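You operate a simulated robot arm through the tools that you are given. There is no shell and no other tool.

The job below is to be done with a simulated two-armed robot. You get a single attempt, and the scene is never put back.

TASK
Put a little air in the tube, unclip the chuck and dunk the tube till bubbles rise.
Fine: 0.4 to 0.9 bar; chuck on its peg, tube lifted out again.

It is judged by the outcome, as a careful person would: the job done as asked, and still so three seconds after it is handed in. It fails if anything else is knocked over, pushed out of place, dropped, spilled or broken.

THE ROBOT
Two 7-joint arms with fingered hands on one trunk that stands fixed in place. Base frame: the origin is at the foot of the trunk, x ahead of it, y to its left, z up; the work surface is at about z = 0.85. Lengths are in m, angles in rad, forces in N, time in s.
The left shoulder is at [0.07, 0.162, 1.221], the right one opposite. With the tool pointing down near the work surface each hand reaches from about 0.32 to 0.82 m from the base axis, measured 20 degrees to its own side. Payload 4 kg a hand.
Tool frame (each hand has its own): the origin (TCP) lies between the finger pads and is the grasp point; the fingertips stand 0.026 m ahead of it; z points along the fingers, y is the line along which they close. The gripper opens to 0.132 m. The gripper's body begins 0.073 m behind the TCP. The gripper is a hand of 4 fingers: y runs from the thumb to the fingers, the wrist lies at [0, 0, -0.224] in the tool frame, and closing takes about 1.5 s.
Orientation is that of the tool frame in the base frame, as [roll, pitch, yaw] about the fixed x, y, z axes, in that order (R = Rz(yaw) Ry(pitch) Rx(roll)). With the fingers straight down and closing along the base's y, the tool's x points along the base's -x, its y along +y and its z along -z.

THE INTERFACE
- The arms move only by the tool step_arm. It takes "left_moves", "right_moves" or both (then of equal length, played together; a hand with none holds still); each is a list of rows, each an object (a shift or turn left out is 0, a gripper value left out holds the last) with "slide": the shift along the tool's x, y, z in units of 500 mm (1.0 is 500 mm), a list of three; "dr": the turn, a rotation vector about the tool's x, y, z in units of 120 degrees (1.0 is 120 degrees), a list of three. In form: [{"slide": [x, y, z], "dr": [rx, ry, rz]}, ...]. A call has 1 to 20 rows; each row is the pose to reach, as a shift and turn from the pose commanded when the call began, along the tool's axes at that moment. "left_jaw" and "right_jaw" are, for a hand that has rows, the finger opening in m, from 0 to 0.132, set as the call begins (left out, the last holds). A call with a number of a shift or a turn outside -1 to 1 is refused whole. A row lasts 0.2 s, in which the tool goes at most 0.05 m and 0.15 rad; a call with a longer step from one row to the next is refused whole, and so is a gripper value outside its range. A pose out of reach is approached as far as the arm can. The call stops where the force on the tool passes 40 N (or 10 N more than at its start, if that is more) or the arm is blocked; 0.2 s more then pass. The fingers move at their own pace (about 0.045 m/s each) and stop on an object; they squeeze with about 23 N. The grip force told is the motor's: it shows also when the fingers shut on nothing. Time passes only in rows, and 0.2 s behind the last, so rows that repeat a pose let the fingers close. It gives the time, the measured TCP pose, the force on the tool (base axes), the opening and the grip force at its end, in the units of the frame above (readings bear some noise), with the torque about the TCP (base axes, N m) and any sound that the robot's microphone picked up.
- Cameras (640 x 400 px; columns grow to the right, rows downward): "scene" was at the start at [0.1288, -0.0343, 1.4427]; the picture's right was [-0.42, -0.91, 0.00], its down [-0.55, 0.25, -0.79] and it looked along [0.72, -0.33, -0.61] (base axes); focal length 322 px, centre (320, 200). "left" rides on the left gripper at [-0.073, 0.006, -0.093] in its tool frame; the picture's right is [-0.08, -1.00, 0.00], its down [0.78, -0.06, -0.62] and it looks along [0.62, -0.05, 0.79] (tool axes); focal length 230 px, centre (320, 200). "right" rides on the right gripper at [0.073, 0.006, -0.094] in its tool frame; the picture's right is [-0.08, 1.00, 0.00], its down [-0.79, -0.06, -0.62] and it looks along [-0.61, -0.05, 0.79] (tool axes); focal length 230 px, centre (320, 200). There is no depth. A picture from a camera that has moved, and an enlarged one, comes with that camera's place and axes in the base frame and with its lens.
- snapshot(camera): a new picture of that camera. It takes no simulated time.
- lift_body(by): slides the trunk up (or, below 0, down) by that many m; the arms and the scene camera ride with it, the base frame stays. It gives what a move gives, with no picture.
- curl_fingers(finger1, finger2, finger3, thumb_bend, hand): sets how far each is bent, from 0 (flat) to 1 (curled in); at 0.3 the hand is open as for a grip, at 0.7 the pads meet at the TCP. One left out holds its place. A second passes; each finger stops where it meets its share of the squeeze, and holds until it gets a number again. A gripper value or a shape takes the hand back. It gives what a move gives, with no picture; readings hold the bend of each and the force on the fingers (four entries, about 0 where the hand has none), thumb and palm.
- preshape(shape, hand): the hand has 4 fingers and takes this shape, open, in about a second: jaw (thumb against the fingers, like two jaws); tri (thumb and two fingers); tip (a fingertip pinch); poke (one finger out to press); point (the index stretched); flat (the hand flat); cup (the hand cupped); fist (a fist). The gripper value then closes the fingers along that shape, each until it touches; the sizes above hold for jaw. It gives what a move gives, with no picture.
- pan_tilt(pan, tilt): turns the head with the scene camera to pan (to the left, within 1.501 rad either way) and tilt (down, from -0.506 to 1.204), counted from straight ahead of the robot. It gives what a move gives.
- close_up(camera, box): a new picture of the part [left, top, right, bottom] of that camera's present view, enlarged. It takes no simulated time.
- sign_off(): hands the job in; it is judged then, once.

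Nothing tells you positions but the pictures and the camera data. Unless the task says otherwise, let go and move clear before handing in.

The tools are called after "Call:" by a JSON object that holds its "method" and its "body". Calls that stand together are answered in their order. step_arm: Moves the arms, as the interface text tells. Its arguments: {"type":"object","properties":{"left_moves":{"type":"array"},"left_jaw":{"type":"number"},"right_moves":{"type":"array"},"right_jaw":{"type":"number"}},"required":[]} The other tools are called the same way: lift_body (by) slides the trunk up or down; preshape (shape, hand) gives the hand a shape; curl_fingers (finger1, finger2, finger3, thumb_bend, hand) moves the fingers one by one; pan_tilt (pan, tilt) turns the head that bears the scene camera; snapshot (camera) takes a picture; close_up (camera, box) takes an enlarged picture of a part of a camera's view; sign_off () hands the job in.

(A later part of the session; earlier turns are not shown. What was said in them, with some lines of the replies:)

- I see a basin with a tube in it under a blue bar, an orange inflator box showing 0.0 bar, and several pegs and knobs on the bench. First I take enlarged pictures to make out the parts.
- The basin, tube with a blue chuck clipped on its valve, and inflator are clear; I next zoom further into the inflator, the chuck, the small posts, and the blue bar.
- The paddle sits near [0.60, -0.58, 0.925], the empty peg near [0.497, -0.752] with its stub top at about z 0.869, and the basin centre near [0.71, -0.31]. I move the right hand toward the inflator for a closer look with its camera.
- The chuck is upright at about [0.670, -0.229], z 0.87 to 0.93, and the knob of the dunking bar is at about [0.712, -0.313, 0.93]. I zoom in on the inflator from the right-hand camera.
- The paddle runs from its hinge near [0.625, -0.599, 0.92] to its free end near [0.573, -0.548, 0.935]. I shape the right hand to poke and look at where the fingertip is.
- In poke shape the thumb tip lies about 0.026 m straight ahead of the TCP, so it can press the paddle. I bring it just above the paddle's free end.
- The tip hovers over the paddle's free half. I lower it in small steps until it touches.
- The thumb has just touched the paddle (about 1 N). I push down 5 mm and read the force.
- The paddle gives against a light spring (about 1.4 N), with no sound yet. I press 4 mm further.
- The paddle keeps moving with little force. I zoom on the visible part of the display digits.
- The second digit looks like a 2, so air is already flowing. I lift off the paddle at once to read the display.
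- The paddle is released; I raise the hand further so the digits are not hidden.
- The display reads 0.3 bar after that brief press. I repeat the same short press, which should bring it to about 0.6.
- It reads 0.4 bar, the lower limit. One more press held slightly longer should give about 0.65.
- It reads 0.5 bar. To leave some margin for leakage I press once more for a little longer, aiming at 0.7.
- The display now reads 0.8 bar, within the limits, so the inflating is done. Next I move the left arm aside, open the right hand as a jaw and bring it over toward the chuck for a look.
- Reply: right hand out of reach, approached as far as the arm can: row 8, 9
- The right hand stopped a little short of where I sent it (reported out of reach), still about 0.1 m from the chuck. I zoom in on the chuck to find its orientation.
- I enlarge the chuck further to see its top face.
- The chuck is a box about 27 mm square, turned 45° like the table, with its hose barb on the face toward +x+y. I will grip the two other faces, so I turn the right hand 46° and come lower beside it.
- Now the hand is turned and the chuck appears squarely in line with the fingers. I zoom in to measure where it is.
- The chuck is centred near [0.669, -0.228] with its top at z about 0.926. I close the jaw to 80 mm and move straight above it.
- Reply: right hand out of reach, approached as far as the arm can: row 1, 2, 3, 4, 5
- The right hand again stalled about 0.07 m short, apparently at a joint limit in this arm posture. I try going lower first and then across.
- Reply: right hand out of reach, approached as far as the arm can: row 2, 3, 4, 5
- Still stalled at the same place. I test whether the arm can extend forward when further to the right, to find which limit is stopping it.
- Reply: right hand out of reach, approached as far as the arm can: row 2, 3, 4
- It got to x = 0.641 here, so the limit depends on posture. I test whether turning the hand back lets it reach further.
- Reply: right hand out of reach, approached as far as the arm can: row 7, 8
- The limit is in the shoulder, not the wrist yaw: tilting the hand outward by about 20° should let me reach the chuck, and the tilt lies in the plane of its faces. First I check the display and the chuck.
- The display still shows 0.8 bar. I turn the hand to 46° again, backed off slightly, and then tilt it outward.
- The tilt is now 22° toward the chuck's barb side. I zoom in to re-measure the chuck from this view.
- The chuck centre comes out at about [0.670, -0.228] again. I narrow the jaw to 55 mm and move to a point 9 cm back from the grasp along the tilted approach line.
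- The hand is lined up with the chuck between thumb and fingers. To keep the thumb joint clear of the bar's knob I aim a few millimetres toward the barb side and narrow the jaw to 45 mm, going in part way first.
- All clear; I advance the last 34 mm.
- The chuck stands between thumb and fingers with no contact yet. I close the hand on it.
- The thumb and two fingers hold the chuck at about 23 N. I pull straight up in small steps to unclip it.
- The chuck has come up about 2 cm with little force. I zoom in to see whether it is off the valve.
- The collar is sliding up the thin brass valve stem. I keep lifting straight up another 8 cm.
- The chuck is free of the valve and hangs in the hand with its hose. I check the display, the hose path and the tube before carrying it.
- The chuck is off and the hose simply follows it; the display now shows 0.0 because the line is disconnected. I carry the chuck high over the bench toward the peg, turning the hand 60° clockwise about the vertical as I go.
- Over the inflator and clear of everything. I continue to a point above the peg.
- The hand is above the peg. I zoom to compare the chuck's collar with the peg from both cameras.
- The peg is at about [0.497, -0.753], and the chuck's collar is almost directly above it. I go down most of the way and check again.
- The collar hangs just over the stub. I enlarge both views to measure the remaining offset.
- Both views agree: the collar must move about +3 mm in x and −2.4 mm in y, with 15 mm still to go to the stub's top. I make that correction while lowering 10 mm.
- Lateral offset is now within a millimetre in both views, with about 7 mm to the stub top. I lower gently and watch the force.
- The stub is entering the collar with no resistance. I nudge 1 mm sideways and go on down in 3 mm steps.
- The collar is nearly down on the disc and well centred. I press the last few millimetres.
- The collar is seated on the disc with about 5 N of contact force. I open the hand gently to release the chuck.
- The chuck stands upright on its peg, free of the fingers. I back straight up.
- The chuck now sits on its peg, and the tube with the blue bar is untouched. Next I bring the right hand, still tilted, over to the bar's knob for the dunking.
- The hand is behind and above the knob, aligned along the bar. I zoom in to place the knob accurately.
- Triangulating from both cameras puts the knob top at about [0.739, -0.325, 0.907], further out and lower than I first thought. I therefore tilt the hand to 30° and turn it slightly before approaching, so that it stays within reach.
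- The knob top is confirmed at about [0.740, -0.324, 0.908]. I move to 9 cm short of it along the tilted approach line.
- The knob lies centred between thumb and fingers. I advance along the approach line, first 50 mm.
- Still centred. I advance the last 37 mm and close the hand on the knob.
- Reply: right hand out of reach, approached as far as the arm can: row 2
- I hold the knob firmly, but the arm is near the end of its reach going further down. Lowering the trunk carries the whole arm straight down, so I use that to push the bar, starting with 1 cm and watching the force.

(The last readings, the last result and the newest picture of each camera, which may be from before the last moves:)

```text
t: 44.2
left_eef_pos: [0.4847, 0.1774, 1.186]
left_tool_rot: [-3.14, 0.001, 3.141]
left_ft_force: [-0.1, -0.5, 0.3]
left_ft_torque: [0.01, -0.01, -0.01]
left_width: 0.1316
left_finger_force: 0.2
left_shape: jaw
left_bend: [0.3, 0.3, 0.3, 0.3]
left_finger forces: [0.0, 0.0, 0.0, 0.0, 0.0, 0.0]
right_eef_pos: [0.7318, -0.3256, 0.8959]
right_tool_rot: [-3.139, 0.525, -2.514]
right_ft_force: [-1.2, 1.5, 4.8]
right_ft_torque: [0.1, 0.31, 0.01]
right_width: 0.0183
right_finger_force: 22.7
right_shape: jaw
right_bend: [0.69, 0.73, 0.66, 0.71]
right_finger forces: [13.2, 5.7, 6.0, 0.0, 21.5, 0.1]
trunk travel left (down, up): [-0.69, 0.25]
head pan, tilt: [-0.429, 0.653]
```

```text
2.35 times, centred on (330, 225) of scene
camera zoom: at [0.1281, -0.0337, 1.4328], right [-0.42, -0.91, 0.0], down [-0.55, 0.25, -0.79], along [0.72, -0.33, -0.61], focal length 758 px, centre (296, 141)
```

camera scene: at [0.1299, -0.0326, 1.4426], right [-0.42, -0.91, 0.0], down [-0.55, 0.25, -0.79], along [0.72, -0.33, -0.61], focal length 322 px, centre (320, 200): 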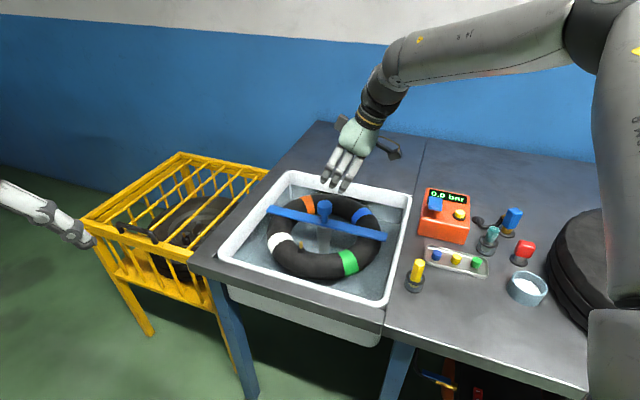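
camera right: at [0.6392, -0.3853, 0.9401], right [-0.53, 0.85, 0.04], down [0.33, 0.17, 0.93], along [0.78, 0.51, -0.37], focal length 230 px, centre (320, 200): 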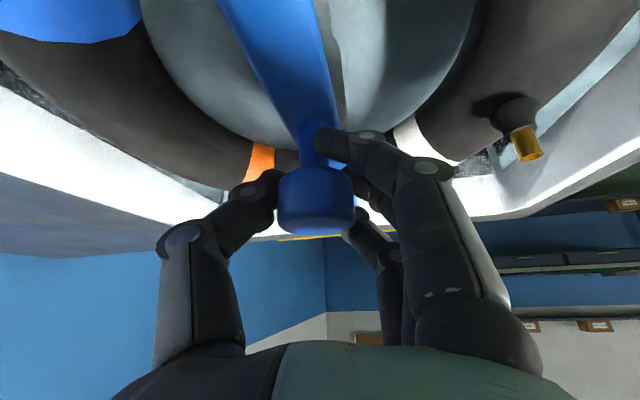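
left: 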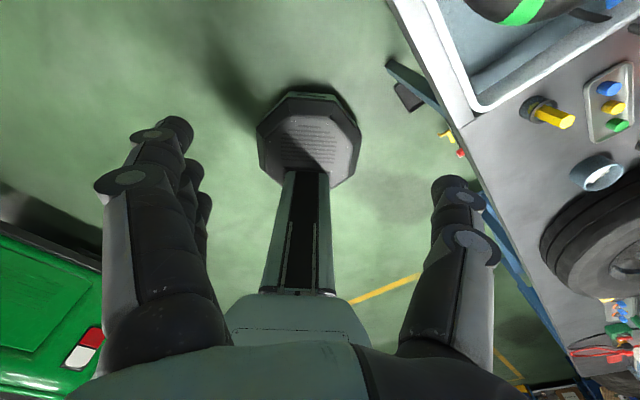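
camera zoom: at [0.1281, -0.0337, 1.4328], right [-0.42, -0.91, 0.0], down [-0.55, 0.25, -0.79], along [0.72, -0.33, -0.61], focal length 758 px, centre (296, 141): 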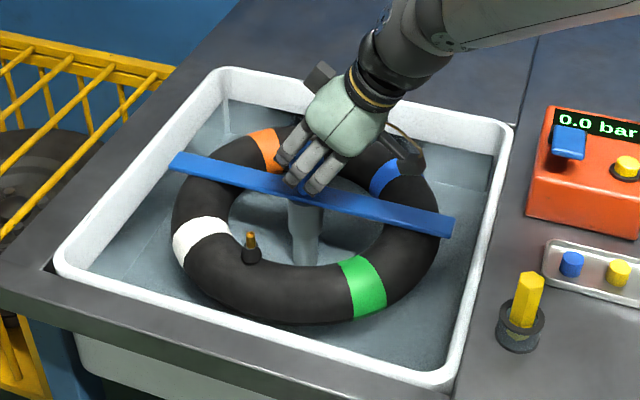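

It works: the bar moved down with only about 5 N. I continue lowering.

Call:
{"method": "lift_body", "body": {"by": -0.015}}

Call:
{"method": "snapshot", "body": {"camera": "right"}}

Call:
{"method": "close_up", "body": {"camera": "scene", "box": [230, 140, 430, 310]}}

```text
t: 44.8
left_eef_pos: [0.4857, 0.1774, 1.1706]
left_tool_rot: [3.141, 0.001, -3.14]
left_ft_force: [0.2, 1.0, -0.3]
left_ft_torque: [0.03, 0.0, -0.03]
left_width: 0.1317
left_finger_force: 0.1
left_shape: jaw
left_bend: [0.3, 0.3, 0.3, 0.3]
left_finger forces: [0.0, 0.0, 0.1, 0.0, 0.0, 0.0]
right_eef_pos: [0.7308, -0.3259, 0.8786]
right_tool_rot: [-3.14, 0.522, -2.515]
right_ft_force: [1.4, 1.5, 0.4]
right_ft_torque: [0.1, 0.26, 0.01]
right_width: 0.0181
right_finger_force: 22.8
right_shape: jaw
right_bend: [0.69, 0.73, 0.66, 0.71]
right_finger forces: [10.0, 6.5, 6.3, 0.1, 21.2, 0.0]
trunk travel left (down, up): [-0.675, 0.265]
head pan, tilt: [-0.429, 0.653]
```

```text
taken
camera right: at [0.6394, -0.3854, 0.9234], right [-0.53, 0.85, 0.04], down [0.34, 0.17, 0.93], along [0.78, 0.5, -0.38], focal length 230 px, centre (320, 200)
```

right: 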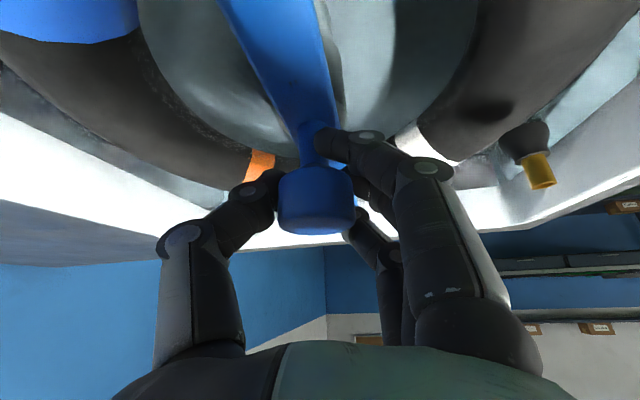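

```text
2.35 times, centred on (330, 225) of scene
camera zoom: at [0.1291, -0.0337, 1.4175], right [-0.42, -0.91, 0.0], down [-0.55, 0.25, -0.79], along [0.72, -0.33, -0.61], focal length 758 px, centre (296, 141)
```

zoom: 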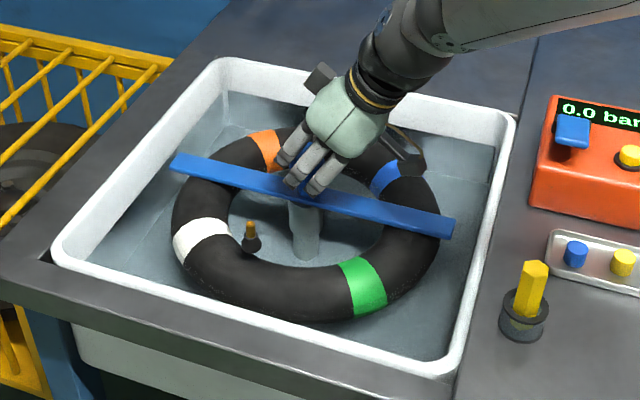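

The tube goes down together with the bar, and the force stays small. I keep lowering and watch for bubbles.

Call:
{"method": "lift_body", "body": {"by": -0.02}}

Call:
{"method": "snapshot", "body": {"camera": "right"}}

Call:
{"method": "close_up", "body": {"camera": "scene", "box": [230, 140, 430, 310]}}

```text
t: 45.5
left_eef_pos: [0.485, 0.1776, 1.1494]
left_tool_rot: [3.14, 0.0, -3.141]
left_ft_force: [0.1, 1.2, -0.5]
left_ft_torque: [-0.02, 0.0, 0.01]
left_width: 0.1319
left_finger_force: 0.0
left_shape: jaw
left_bend: [0.3, 0.3, 0.3, 0.3]
left_finger forces: [0.0, 0.0, 0.0, 0.0, 0.0, 0.0]
right_eef_pos: [0.7315, -0.3262, 0.8579]
right_tool_rot: [3.141, 0.523, -2.513]
right_ft_force: [1.0, 2.9, 3.1]
right_ft_torque: [0.09, 0.26, 0.02]
right_width: 0.0182
right_finger_force: 23.1
right_shape: jaw
right_bend: [0.69, 0.73, 0.66, 0.71]
right_finger forces: [10.7, 6.3, 6.5, 0.1, 21.1, 0.0]
trunk travel left (down, up): [-0.655, 0.285]
head pan, tilt: [-0.429, 0.653]
```

```text
taken
camera right: at [0.6394, -0.3854, 0.9039], right [-0.53, 0.85, 0.04], down [0.34, 0.17, 0.93], along [0.78, 0.5, -0.37], focal length 230 px, centre (320, 200)
```

right: 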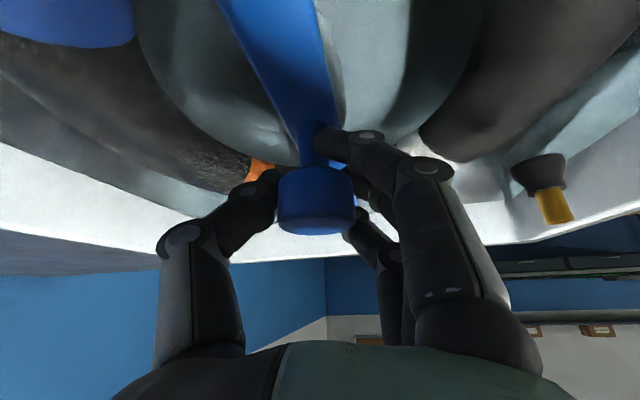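

```text
2.35 times, centred on (330, 225) of scene
camera zoom: at [0.1289, -0.0336, 1.3976], right [-0.42, -0.91, 0.0], down [-0.55, 0.25, -0.79], along [0.72, -0.33, -0.61], focal length 758 px, centre (296, 141)
```

zoom: 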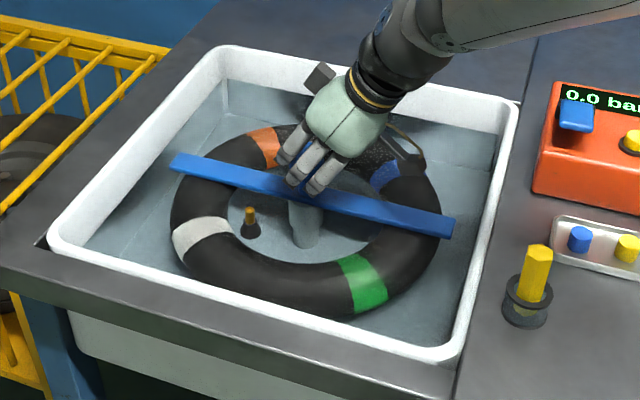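

I see speckles on the tube between the orange and blue bands that may be bubbles. I zoom in there.

Call:
{"method": "close_up", "body": {"camera": "scene", "box": [300, 160, 400, 240]}}

Call:
{"method": "close_up", "body": {"camera": "right", "box": [0, 20, 280, 200]}}

Call:
{"method": "close_up", "body": {"camera": "scene", "box": [240, 180, 400, 290]}}

```text
5.00 times, centred on (350, 200) of scene
camera zoom: at [0.1289, -0.0336, 1.3976], right [-0.42, -0.91, 0.0], down [-0.55, 0.25, -0.79], along [0.72, -0.33, -0.61], focal length 1611 px, centre (170, 200)
```

zoom: 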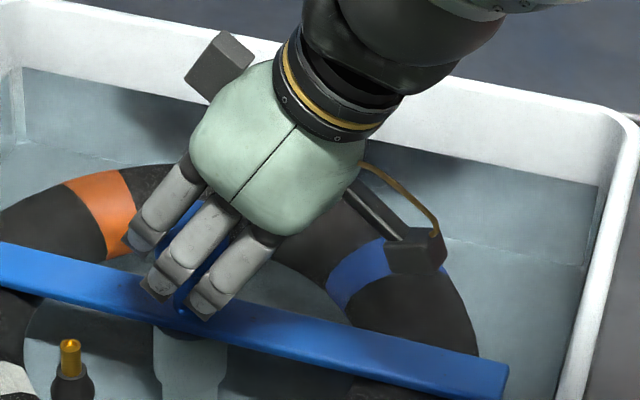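

```text
2.22 times, centred on (140, 110) of right
camera zoom: at [0.6394, -0.3854, 0.9039], right [-0.53, 0.85, 0.04], down [0.34, 0.17, 0.93], along [0.78, 0.5, -0.37], focal length 511 px, centre (720, 400)
```

zoom: 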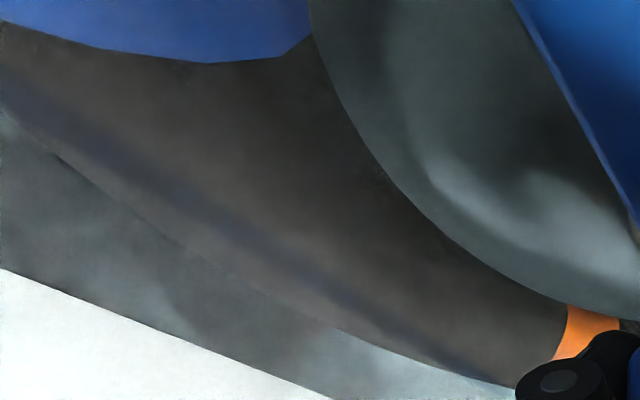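

```text
3.64 times, centred on (320, 235) of scene
camera zoom: at [0.1289, -0.0336, 1.3976], right [-0.42, -0.91, 0.0], down [-0.55, 0.25, -0.79], along [0.72, -0.33, -0.61], focal length 1171 px, centre (320, 73)
```

zoom: 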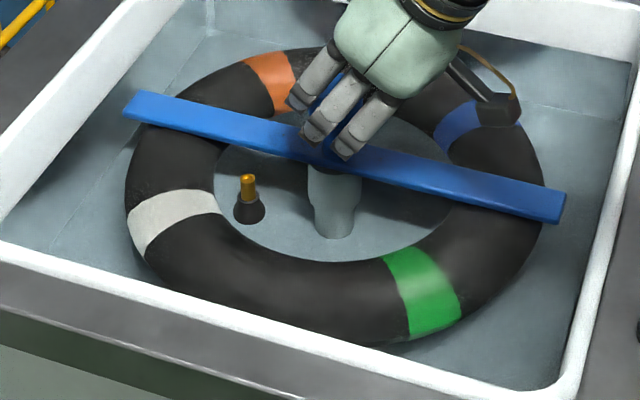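

The tube is now at the water surface with bands looking slightly muted, but no bubbles are clear yet. I lower another 1.5 cm.

Call:
{"method": "lift_body", "body": {"by": -0.015}}

Call:
{"method": "close_up", "body": {"camera": "scene", "box": [240, 170, 400, 290]}}

Call:
{"method": "snapshot", "body": {"camera": "right"}}

```text
t: 46.1
left_eef_pos: [0.4862, 0.1772, 1.1358]
left_tool_rot: [3.141, -0.001, 3.141]
left_ft_force: [0.1, 0.4, -0.6]
left_ft_torque: [-0.05, -0.01, -0.02]
left_width: 0.1321
left_finger_force: 0.0
left_shape: jaw
left_bend: [0.3, 0.3, 0.3, 0.3]
left_finger forces: [0.1, 0.1, 0.0, 0.0, 0.0, 0.0]
right_eef_pos: [0.7316, -0.3259, 0.8441]
right_tool_rot: [-3.141, 0.524, -2.514]
right_ft_force: [2.8, 2.6, 2.2]
right_ft_torque: [0.12, 0.28, 0.03]
right_width: 0.0181
right_finger_force: 23.2
right_shape: jaw
right_bend: [0.69, 0.73, 0.66, 0.71]
right_finger forces: [11.0, 6.2, 6.8, 0.0, 20.7, 0.0]
trunk travel left (down, up): [-0.64, 0.3]
head pan, tilt: [-0.429, 0.653]
```

```text
3.33 times, centred on (320, 230) of scene
camera zoom: at [0.1289, -0.0336, 1.3826], right [-0.42, -0.91, 0.0], down [-0.55, 0.25, -0.79], along [0.72, -0.33, -0.61], focal length 1074 px, centre (320, 100)
```

zoom: 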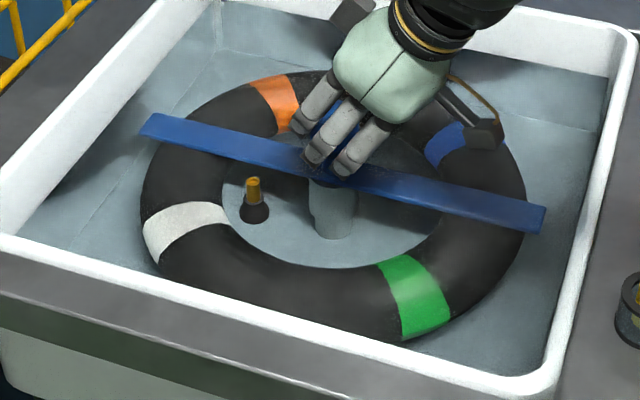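

```text
taken
camera right: at [0.6393, -0.3854, 0.8889], right [-0.53, 0.85, 0.04], down [0.34, 0.17, 0.93], along [0.78, 0.5, -0.37], focal length 230 px, centre (320, 200)
```

right: 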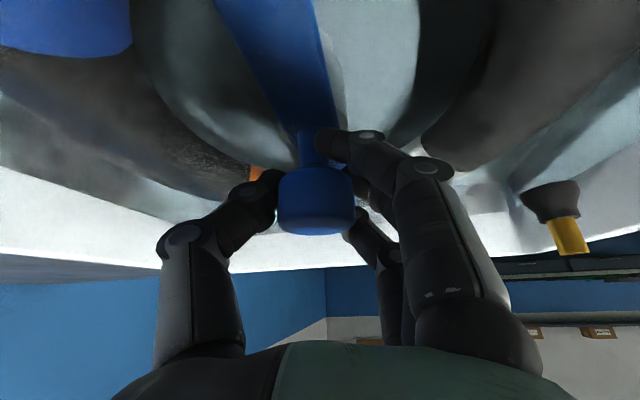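

The tube looks submerged now. I zoom in on different parts of the water to look for bubbles.

Call:
{"method": "close_up", "body": {"camera": "scene", "box": [260, 230, 340, 290]}}

Call:
{"method": "close_up", "body": {"camera": "scene", "box": [320, 220, 400, 280]}}

Call:
{"method": "close_up", "body": {"camera": "scene", "box": [260, 180, 340, 240]}}

Call:
{"method": "close_up", "body": {"camera": "right", "box": [100, 60, 300, 220]}}

```text
6.67 times, centred on (300, 260) of scene
camera zoom: at [0.1289, -0.0336, 1.3826], right [-0.42, -0.91, 0.0], down [-0.55, 0.25, -0.79], along [0.72, -0.33, -0.61], focal length 2148 px, centre (453, -200)
```

zoom: 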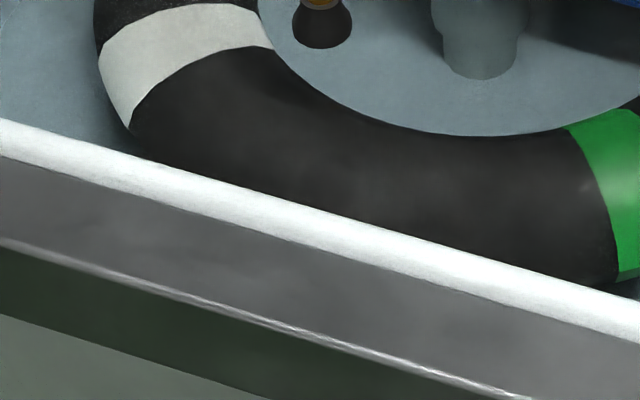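

```text
6.67 times, centred on (360, 250) of scene
camera zoom: at [0.1289, -0.0336, 1.3826], right [-0.42, -0.91, 0.0], down [-0.55, 0.25, -0.79], along [0.72, -0.33, -0.61], focal length 2148 px, centre (53, -133)
```

zoom: 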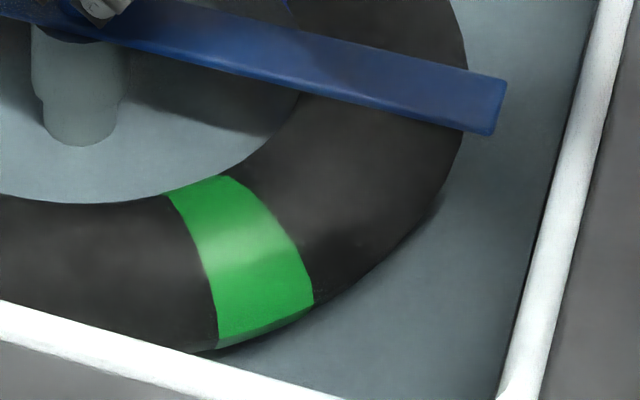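

```text
6.67 times, centred on (300, 210) of scene
camera zoom: at [0.1289, -0.0336, 1.3826], right [-0.42, -0.91, 0.0], down [-0.55, 0.25, -0.79], along [0.72, -0.33, -0.61], focal length 2148 px, centre (453, 133)
```

zoom: 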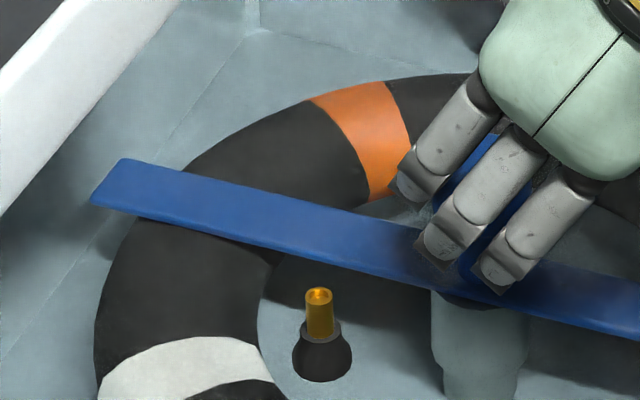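

```text
2.50 times, centred on (200, 140) of right
camera zoom: at [0.6393, -0.3854, 0.8889], right [-0.53, 0.85, 0.04], down [0.34, 0.17, 0.93], along [0.78, 0.5, -0.37], focal length 575 px, centre (620, 350)
```

zoom: 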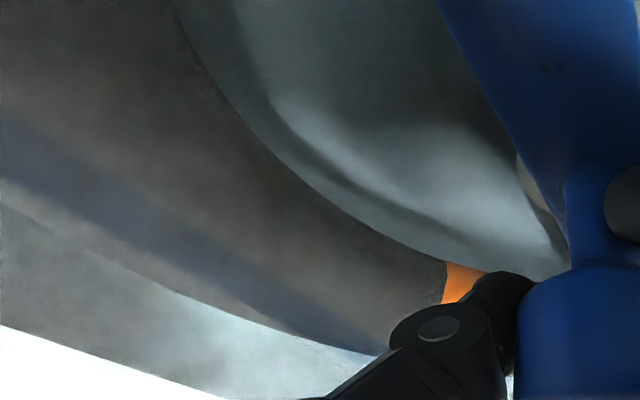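

The bar itself now looks under water. I hold still for a second and then look again.

Call:
{"method": "step_arm", "body": {"right_moves": [{"slide": [0, 0, 0]}, {"slide": [0, 0, 0]}, {"slide": [0, 0, 0]}, {"slide": [0, 0, 0]}, {"slide": [0, 0, 0]}]}}

Call:
{"method": "close_up", "body": {"camera": "scene", "box": [240, 170, 400, 290]}}

Call:
{"method": "snapshot", "body": {"camera": "scene"}}

```text
t: 47.3
left_eef_pos: [0.4857, 0.178, 1.1356]
left_tool_rot: [-3.142, -0.002, -3.14]
left_ft_force: [-0.1, -0.5, 0.6]
left_ft_torque: [0.03, 0.01, -0.01]
left_width: 0.132
left_finger_force: 0.1
left_shape: jaw
left_bend: [0.3, 0.3, 0.3, 0.3]
left_finger forces: [0.0, 0.0, 0.0, 0.0, 0.0, 0.0]
right_eef_pos: [0.731, -0.3264, 0.8448]
right_tool_rot: [3.141, 0.525, -2.514]
right_ft_force: [0.2, 3.8, 1.8]
right_ft_torque: [0.11, 0.31, 0.05]
right_width: 0.0181
right_finger_force: 23.4
right_shape: jaw
right_bend: [0.69, 0.73, 0.66, 0.71]
right_finger forces: [12.2, 6.3, 7.1, 0.1, 20.5, 0.1]
trunk travel left (down, up): [-0.64, 0.3]
head pan, tilt: [-0.429, 0.653]
```

```text
3.33 times, centred on (320, 230) of scene
camera zoom: at [0.1286, -0.0336, 1.3827], right [-0.42, -0.91, 0.0], down [-0.55, 0.25, -0.79], along [0.72, -0.33, -0.61], focal length 1074 px, centre (320, 100)
```

zoom: 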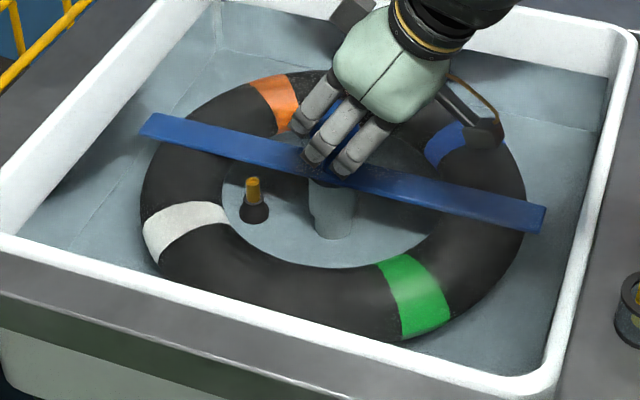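

```text
taken
camera scene: at [0.1286, -0.0336, 1.3827], right [-0.42, -0.91, 0.0], down [-0.55, 0.25, -0.79], along [0.72, -0.33, -0.61], focal length 322 px, centre (320, 200)
```

scene: 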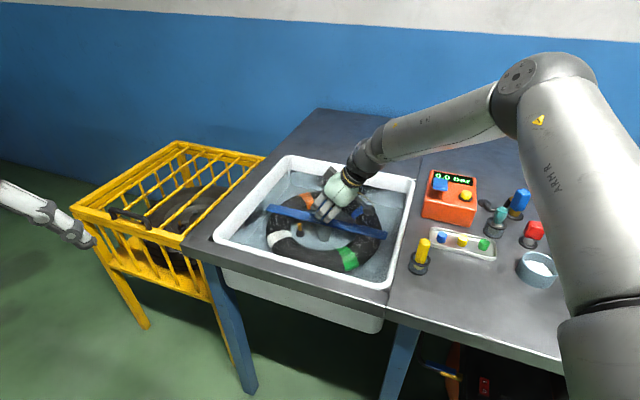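

No bubbles yet; the tube's crown is probably only just under the surface. I lower another 1.5 cm.

Call:
{"method": "lift_body", "body": {"by": -0.015}}

Call:
{"method": "close_up", "body": {"camera": "scene", "box": [240, 170, 400, 290]}}

Call:
{"method": "snapshot", "body": {"camera": "right"}}

```text
t: 47.9
left_eef_pos: [0.4867, 0.1786, 1.1211]
left_tool_rot: [-3.141, -0.002, 3.141]
left_ft_force: [-0.7, 0.1, 0.7]
left_ft_torque: [0.0, -0.02, -0.02]
left_width: 0.1317
left_finger_force: 0.0
left_shape: jaw
left_bend: [0.3, 0.3, 0.3, 0.3]
left_finger forces: [0.0, 0.0, 0.1, 0.1, 0.0, 0.0]
right_eef_pos: [0.7322, -0.3259, 0.8279]
right_tool_rot: [-3.141, 0.523, -2.516]
right_ft_force: [2.7, 3.9, -1.2]
right_ft_torque: [0.1, 0.22, 0.07]
right_width: 0.018
right_finger_force: 23.1
right_shape: jaw
right_bend: [0.69, 0.73, 0.66, 0.71]
right_finger forces: [10.3, 6.9, 7.3, 0.0, 20.9, 0.0]
trunk travel left (down, up): [-0.625, 0.315]
head pan, tilt: [-0.429, 0.653]
```

```text
3.33 times, centred on (320, 230) of scene
camera zoom: at [0.1295, -0.0338, 1.3675], right [-0.42, -0.91, 0.0], down [-0.55, 0.25, -0.79], along [0.72, -0.33, -0.61], focal length 1074 px, centre (320, 100)
```

zoom: 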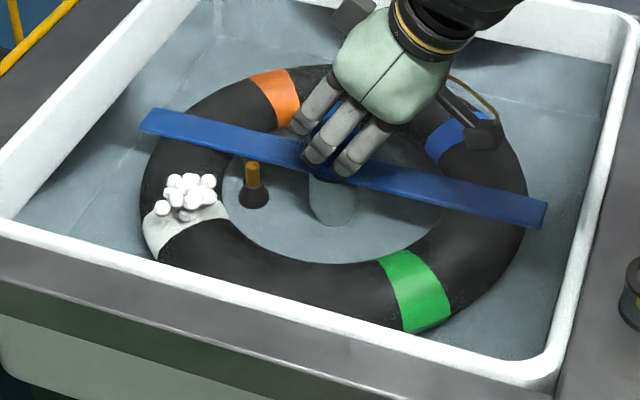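

```text
taken
camera right: at [0.6395, -0.3855, 0.873], right [-0.53, 0.85, 0.04], down [0.34, 0.17, 0.93], along [0.78, 0.5, -0.38], focal length 230 px, centre (320, 200)
```

right: 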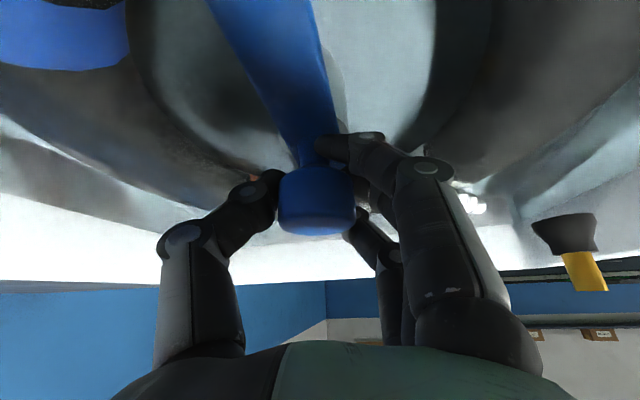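

Bubbles are rising at the white band. I hold it there about a second and a half so it clearly counts, then I will lift.

Call:
{"method": "step_arm", "body": {"right_moves": [{"slide": [0, 0, 0]}, {"slide": [0, 0, 0]}, {"slide": [0, 0, 0]}, {"slide": [0, 0, 0]}, {"slide": [0, 0, 0]}, {"slide": [0, 0, 0]}, {"slide": [0, 0, 0]}]}}

Call:
{"method": "close_up", "body": {"camera": "scene", "box": [240, 170, 400, 290]}}

```text
t: 49.5
left_eef_pos: [0.4852, 0.177, 1.1208]
left_tool_rot: [-3.141, -0.001, 3.141]
left_ft_force: [0.5, -0.1, -0.1]
left_ft_torque: [0.04, 0.01, 0.0]
left_width: 0.1318
left_finger_force: 0.0
left_shape: jaw
left_bend: [0.3, 0.3, 0.3, 0.3]
left_finger forces: [0.0, 0.0, 0.0, 0.0, 0.0, 0.0]
right_eef_pos: [0.7318, -0.3253, 0.8293]
right_tool_rot: [-3.141, 0.524, -2.513]
right_ft_force: [0.3, 4.0, -1.5]
right_ft_torque: [0.06, 0.36, 0.1]
right_width: 0.0181
right_finger_force: 23.2
right_shape: jaw
right_bend: [0.69, 0.73, 0.66, 0.71]
right_finger forces: [13.0, 7.0, 7.5, 0.0, 20.7, 0.1]
trunk travel left (down, up): [-0.625, 0.315]
head pan, tilt: [-0.429, 0.653]
```

```text
3.33 times, centred on (320, 230) of scene
camera zoom: at [0.1288, -0.0337, 1.3677], right [-0.42, -0.91, 0.0], down [-0.55, 0.25, -0.79], along [0.72, -0.33, -0.61], focal length 1074 px, centre (320, 100)
```

zoom: 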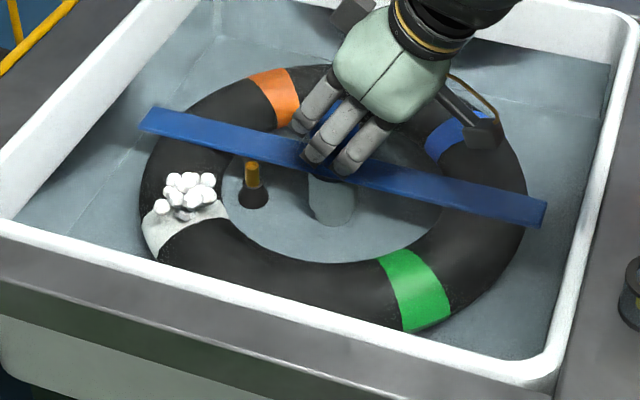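

Bubbles confirmed. Now I raise the trunk to lift the tube out again, in steps.

Call:
{"method": "lift_body", "body": {"by": 0.03}}

Call:
{"method": "lift_body", "body": {"by": 0.03}}

Call:
{"method": "lift_body", "body": {"by": 0.015}}

Call:
{"method": "close_up", "body": {"camera": "scene", "box": [230, 160, 420, 310]}}

Call:
{"method": "snapshot", "body": {"camera": "right"}}

```text
t: 50.3
left_eef_pos: [0.4848, 0.1769, 1.1521]
left_tool_rot: [3.14, 0.0, 3.141]
left_ft_force: [0.4, 0.1, -0.2]
left_ft_torque: [-0.04, -0.02, 0.0]
left_width: 0.132
left_finger_force: 0.0
left_shape: jaw
left_bend: [0.3, 0.3, 0.3, 0.3]
left_finger forces: [0.0, 0.1, 0.0, 0.0, 0.0, 0.0]
right_eef_pos: [0.7316, -0.3254, 0.8608]
right_tool_rot: [-3.14, 0.525, -2.514]
right_ft_force: [-2.2, 1.9, 5.1]
right_ft_torque: [0.11, 0.45, 0.06]
right_width: 0.0179
right_finger_force: 22.7
right_shape: jaw
right_bend: [0.69, 0.73, 0.66, 0.71]
right_finger forces: [15.6, 6.1, 7.5, 0.0, 20.9, 0.0]
trunk travel left (down, up): [-0.655, 0.285]
head pan, tilt: [-0.429, 0.653]
```

```text
t: 51.0
left_eef_pos: [0.4848, 0.1772, 1.1814]
left_tool_rot: [-3.139, 0.0, -3.141]
left_ft_force: [0.0, -0.1, -0.5]
left_ft_torque: [-0.02, 0.0, 0.02]
left_width: 0.1319
left_finger_force: 0.0
left_shape: jaw
left_bend: [0.3, 0.3, 0.3, 0.3]
left_finger forces: [0.0, 0.0, 0.0, 0.0, 0.1, 0.0]
right_eef_pos: [0.7318, -0.3254, 0.8903]
right_tool_rot: [-3.14, 0.525, -2.512]
right_ft_force: [-1.7, 2.5, 6.3]
right_ft_torque: [0.09, 0.43, 0.05]
right_width: 0.0181
right_finger_force: 22.5
right_shape: jaw
right_bend: [0.69, 0.73, 0.66, 0.71]
right_finger forces: [15.7, 5.8, 7.7, 0.0, 21.5, 0.0]
trunk travel left (down, up): [-0.685, 0.255]
head pan, tilt: [-0.429, 0.653]
```

```text
t: 51.7
left_eef_pos: [0.4863, 0.1764, 1.1957]
left_tool_rot: [-3.142, 0.0, 3.141]
left_ft_force: [0.1, -0.1, 0.3]
left_ft_torque: [0.03, 0.01, 0.0]
left_width: 0.1319
left_finger_force: 0.1
left_shape: jaw
left_bend: [0.3, 0.3, 0.3, 0.3]
left_finger forces: [0.1, 0.0, 0.0, 0.0, 0.0, 0.0]
right_eef_pos: [0.7317, -0.3261, 0.9041]
right_tool_rot: [-3.141, 0.521, -2.515]
right_ft_force: [2.5, 2.7, -4.4]
right_ft_torque: [0.09, 0.38, 0.05]
right_width: 0.0178
right_finger_force: 22.7
right_shape: jaw
right_bend: [0.68, 0.73, 0.66, 0.71]
right_finger forces: [12.0, 6.7, 8.6, 0.0, 21.6, 0.0]
trunk travel left (down, up): [-0.7, 0.24]
head pan, tilt: [-0.429, 0.653]
```

```text
2.67 times, centred on (325, 235) of scene
camera zoom: at [0.1295, -0.0339, 1.4426], right [-0.42, -0.91, 0.0], down [-0.55, 0.25, -0.79], along [0.72, -0.33, -0.61], focal length 859 px, centre (307, 107)
```

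zoom: 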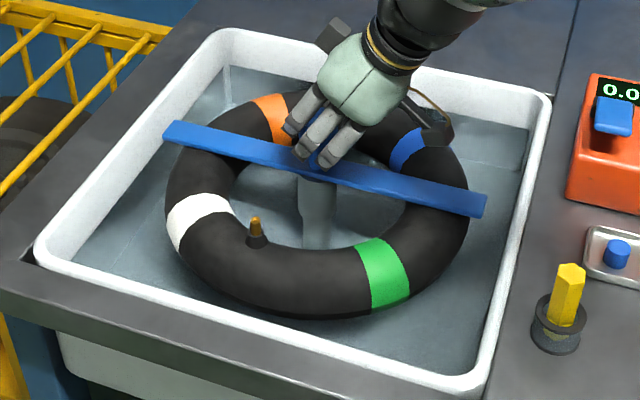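

```text
taken
camera right: at [0.6395, -0.3857, 0.9483], right [-0.53, 0.85, 0.04], down [0.34, 0.17, 0.93], along [0.78, 0.5, -0.38], focal length 230 px, centre (320, 200)
```

right: 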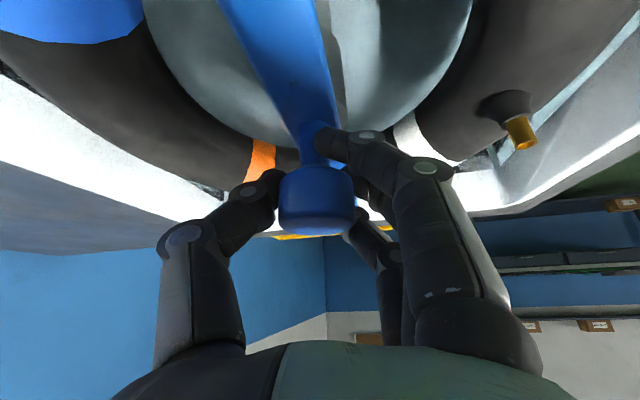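

The tube is back at its original height, clear of the water. I open the hand to let go of the knob and check that the bar stays up.

Call:
{"method": "step_arm", "body": {"right_moves": [{"slide": [0, 0, 0]}, {"slide": [0, 0, 0]}, {"slide": [0, 0, 0]}, {"slide": [0, 0, 0]}, {"slide": [0, 0, 0]}], "right_jaw": 0.065}}

Call:
{"method": "snapshot", "body": {"camera": "right"}}

Call:
{"method": "close_up", "body": {"camera": "scene", "box": [230, 160, 420, 310]}}

```text
t: 52.9
left_eef_pos: [0.4853, 0.1767, 1.1956]
left_tool_rot: [-3.14, 0.0, -3.141]
left_ft_force: [0.3, 0.2, -0.3]
left_ft_torque: [-0.03, -0.03, 0.05]
left_width: 0.1319
left_finger_force: 0.1
left_shape: jaw
left_bend: [0.3, 0.3, 0.3, 0.3]
left_finger forces: [0.0, 0.0, 0.0, 0.0, 0.0, 0.0]
right_eef_pos: [0.7309, -0.3256, 0.9044]
right_tool_rot: [-3.141, 0.524, -2.515]
right_ft_force: [0.2, 0.2, -0.6]
right_ft_torque: [0.01, 0.0, -0.03]
right_width: 0.0642
right_finger_force: 0.0
right_shape: jaw
right_bend: [0.73, 0.73, 0.73, 0.7]
right_finger forces: [0.1, 0.0, 0.0, 0.0, 0.0, 0.1]
trunk travel left (down, up): [-0.7, 0.24]
head pan, tilt: [-0.429, 0.653]
```

```text
taken
camera right: at [0.6393, -0.3858, 0.9493], right [-0.53, 0.85, 0.04], down [0.34, 0.17, 0.93], along [0.78, 0.5, -0.37], focal length 230 px, centre (320, 200)
```

right: 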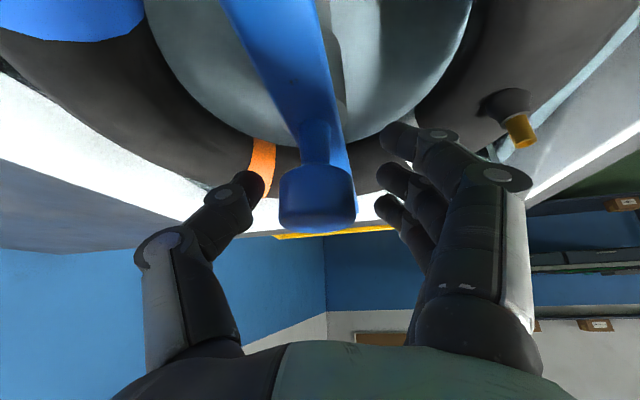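

```text
2.67 times, centred on (325, 235) of scene
camera zoom: at [0.1286, -0.034, 1.4427], right [-0.42, -0.91, 0.0], down [-0.55, 0.25, -0.79], along [0.72, -0.33, -0.61], focal length 859 px, centre (307, 107)
```

zoom: 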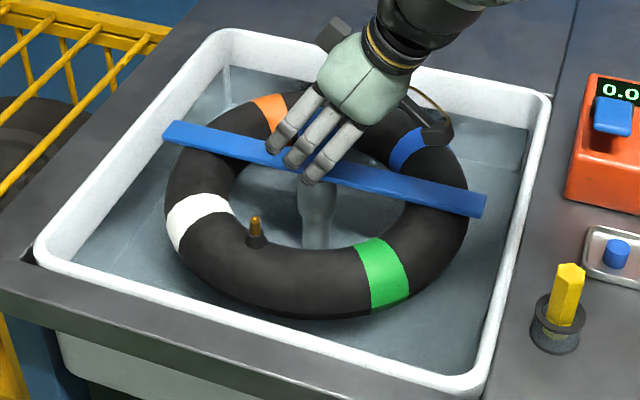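

The bar and tube stay up after release. I withdraw along the approach line and then move the hand well clear.

Call:
{"method": "step_arm", "body": {"right_moves": [{"slide": [0, 0, -0.05]}, {"slide": [0, 0, -0.12]}, {"slide": [0, 0, -0.2]}, {"slide": [0.0, 0, -0.29]}]}}

Call:
{"method": "snapshot", "body": {"camera": "scene"}}

```text
t: 53.9
left_eef_pos: [0.4836, 0.1769, 1.1968]
left_tool_rot: [-3.141, 0.001, -3.14]
left_ft_force: [0.2, 0.2, 0.2]
left_ft_torque: [-0.01, -0.01, 0.01]
left_width: 0.1318
left_finger_force: 0.0
left_shape: jaw
left_bend: [0.3, 0.3, 0.3, 0.3]
left_finger forces: [0.0, 0.1, 0.0, 0.1, 0.0, 0.1]
right_eef_pos: [0.6717, -0.3683, 1.0308]
right_tool_rot: [-3.138, 0.524, -2.513]
right_ft_force: [-0.1, -0.2, -0.7]
right_ft_torque: [0.0, -0.03, -0.05]
right_width: 0.0644
right_finger_force: 0.1
right_shape: jaw
right_bend: [0.73, 0.73, 0.73, 0.7]
right_finger forces: [0.0, 0.0, 0.0, 0.1, 0.0, 0.1]
trunk travel left (down, up): [-0.7, 0.24]
head pan, tilt: [-0.429, 0.653]
```

```text
taken
camera scene: at [0.1262, -0.0343, 1.4429], right [-0.42, -0.91, 0.0], down [-0.55, 0.25, -0.79], along [0.72, -0.33, -0.61], focal length 322 px, centre (320, 200)
```

scene: 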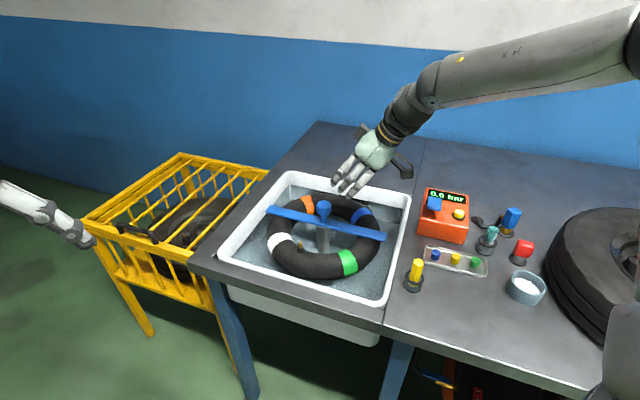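

Everything looks in order: tube up, chuck on its peg. I move the hand further back and up, then take final close looks.

Call:
{"method": "step_arm", "body": {"right_moves": [{"slide": [0.026, 0.002, -0.07]}, {"slide": [0.052, 0.004, -0.14]}, {"slide": [0.078, 0.006, -0.21]}, {"slide": [0.104, 0.009, -0.28]}, {"slide": [0.13, 0.011, -0.35]}, {"slide": [0.13, 0.011, -0.35]}, {"slide": [0.13, 0.011, -0.35]}]}}

Call:
{"method": "snapshot", "body": {"camera": "scene"}}

Call:
{"method": "close_up", "body": {"camera": "scene", "box": [230, 160, 420, 310]}}

Call:
{"method": "close_up", "body": {"camera": "scene", "box": [400, 170, 560, 310]}}

```text
t: 55.5
left_eef_pos: [0.4851, 0.1766, 1.196]
left_tool_rot: [3.141, -0.001, 3.141]
left_ft_force: [0.3, 0.4, -0.5]
left_ft_torque: [0.03, 0.03, 0.02]
left_width: 0.1321
left_finger_force: 0.0
left_shape: jaw
left_bend: [0.3, 0.3, 0.3, 0.3]
left_finger forces: [0.0, 0.1, 0.1, 0.0, 0.0, 0.0]
right_eef_pos: [0.5541, -0.4459, 1.1475]
right_tool_rot: [3.141, 0.524, -2.515]
right_ft_force: [0.4, -0.7, -1.0]
right_ft_torque: [0.0, -0.01, 0.01]
right_width: 0.0646
right_finger_force: 0.0
right_shape: jaw
right_bend: [0.73, 0.73, 0.73, 0.7]
right_finger forces: [0.1, 0.0, 0.0, 0.1, 0.0, 0.0]
trunk travel left (down, up): [-0.7, 0.24]
head pan, tilt: [-0.429, 0.653]
```

```text
taken
camera scene: at [0.1287, -0.0343, 1.4427], right [-0.42, -0.91, 0.0], down [-0.55, 0.25, -0.79], along [0.72, -0.33, -0.61], focal length 322 px, centre (320, 200)
```

scene: 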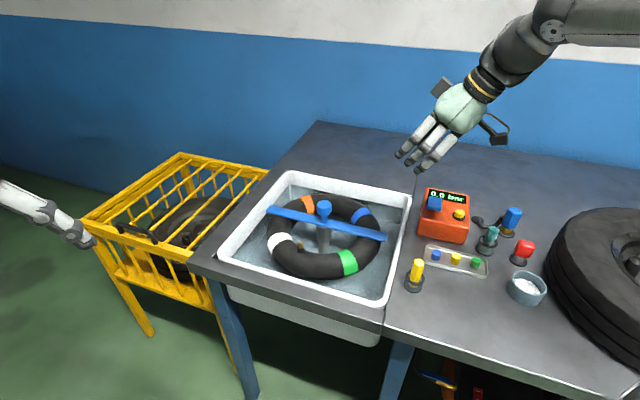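

```text
2.67 times, centred on (325, 235) of scene
camera zoom: at [0.1287, -0.0343, 1.4427], right [-0.42, -0.91, 0.0], down [-0.55, 0.25, -0.79], along [0.72, -0.33, -0.61], focal length 859 px, centre (307, 107)
```

zoom: 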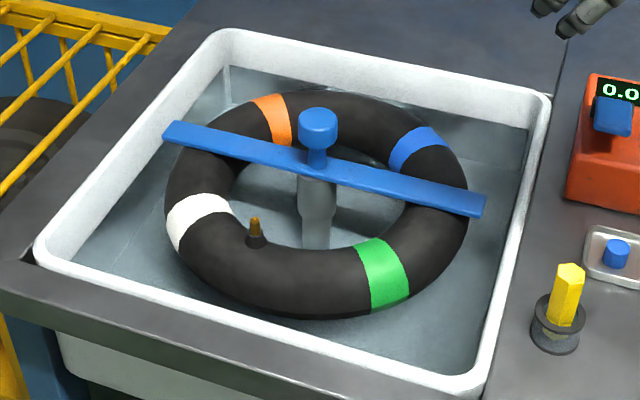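

```text
2.86 times, centred on (480, 240) of scene
camera zoom: at [0.1287, -0.0343, 1.4427], right [-0.42, -0.91, 0.0], down [-0.55, 0.25, -0.79], along [0.72, -0.33, -0.61], focal length 920 px, centre (-137, 86)
```

zoom: 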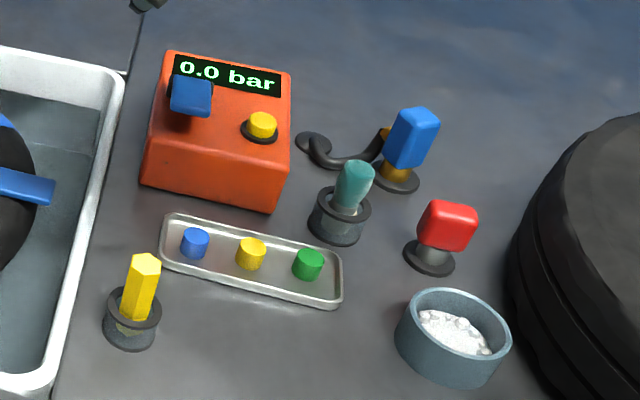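

The tube is back up out of the water under its bar, and the chuck stands on its peg. The bench items are where they were, and both hands are clear. The tube read 0.8 bar before I unclipped the chuck, and bubbles rose at the white band while it was under. I hand the job in.

Call:
{"method": "sign_off", "body": {}}

```text
The job is handed in.
```

The job is done and handed in; I don't have the judge's result yet.

- **Air:** I pressed the inflator paddle in short bursts. The display read 0.8 bar when I last checked it before unclipping, inside your 0.4 to 0.9 range.
- **Chuck:** I unclipped it from the valve and set it upright on its peg. The display has read 0.0 since then because the line is no longer connected to the tube.
- **Dunk:** I pushed the tube under with the blue bar until bubbles rose at the white band, and held it there for about a second and a half.
- **Tube:** I lifted it back to its starting height, and it stayed there after I let go of the bar.

In the final pictures nothing else on the bench has been moved or knocked over. Both hands are open and clear.
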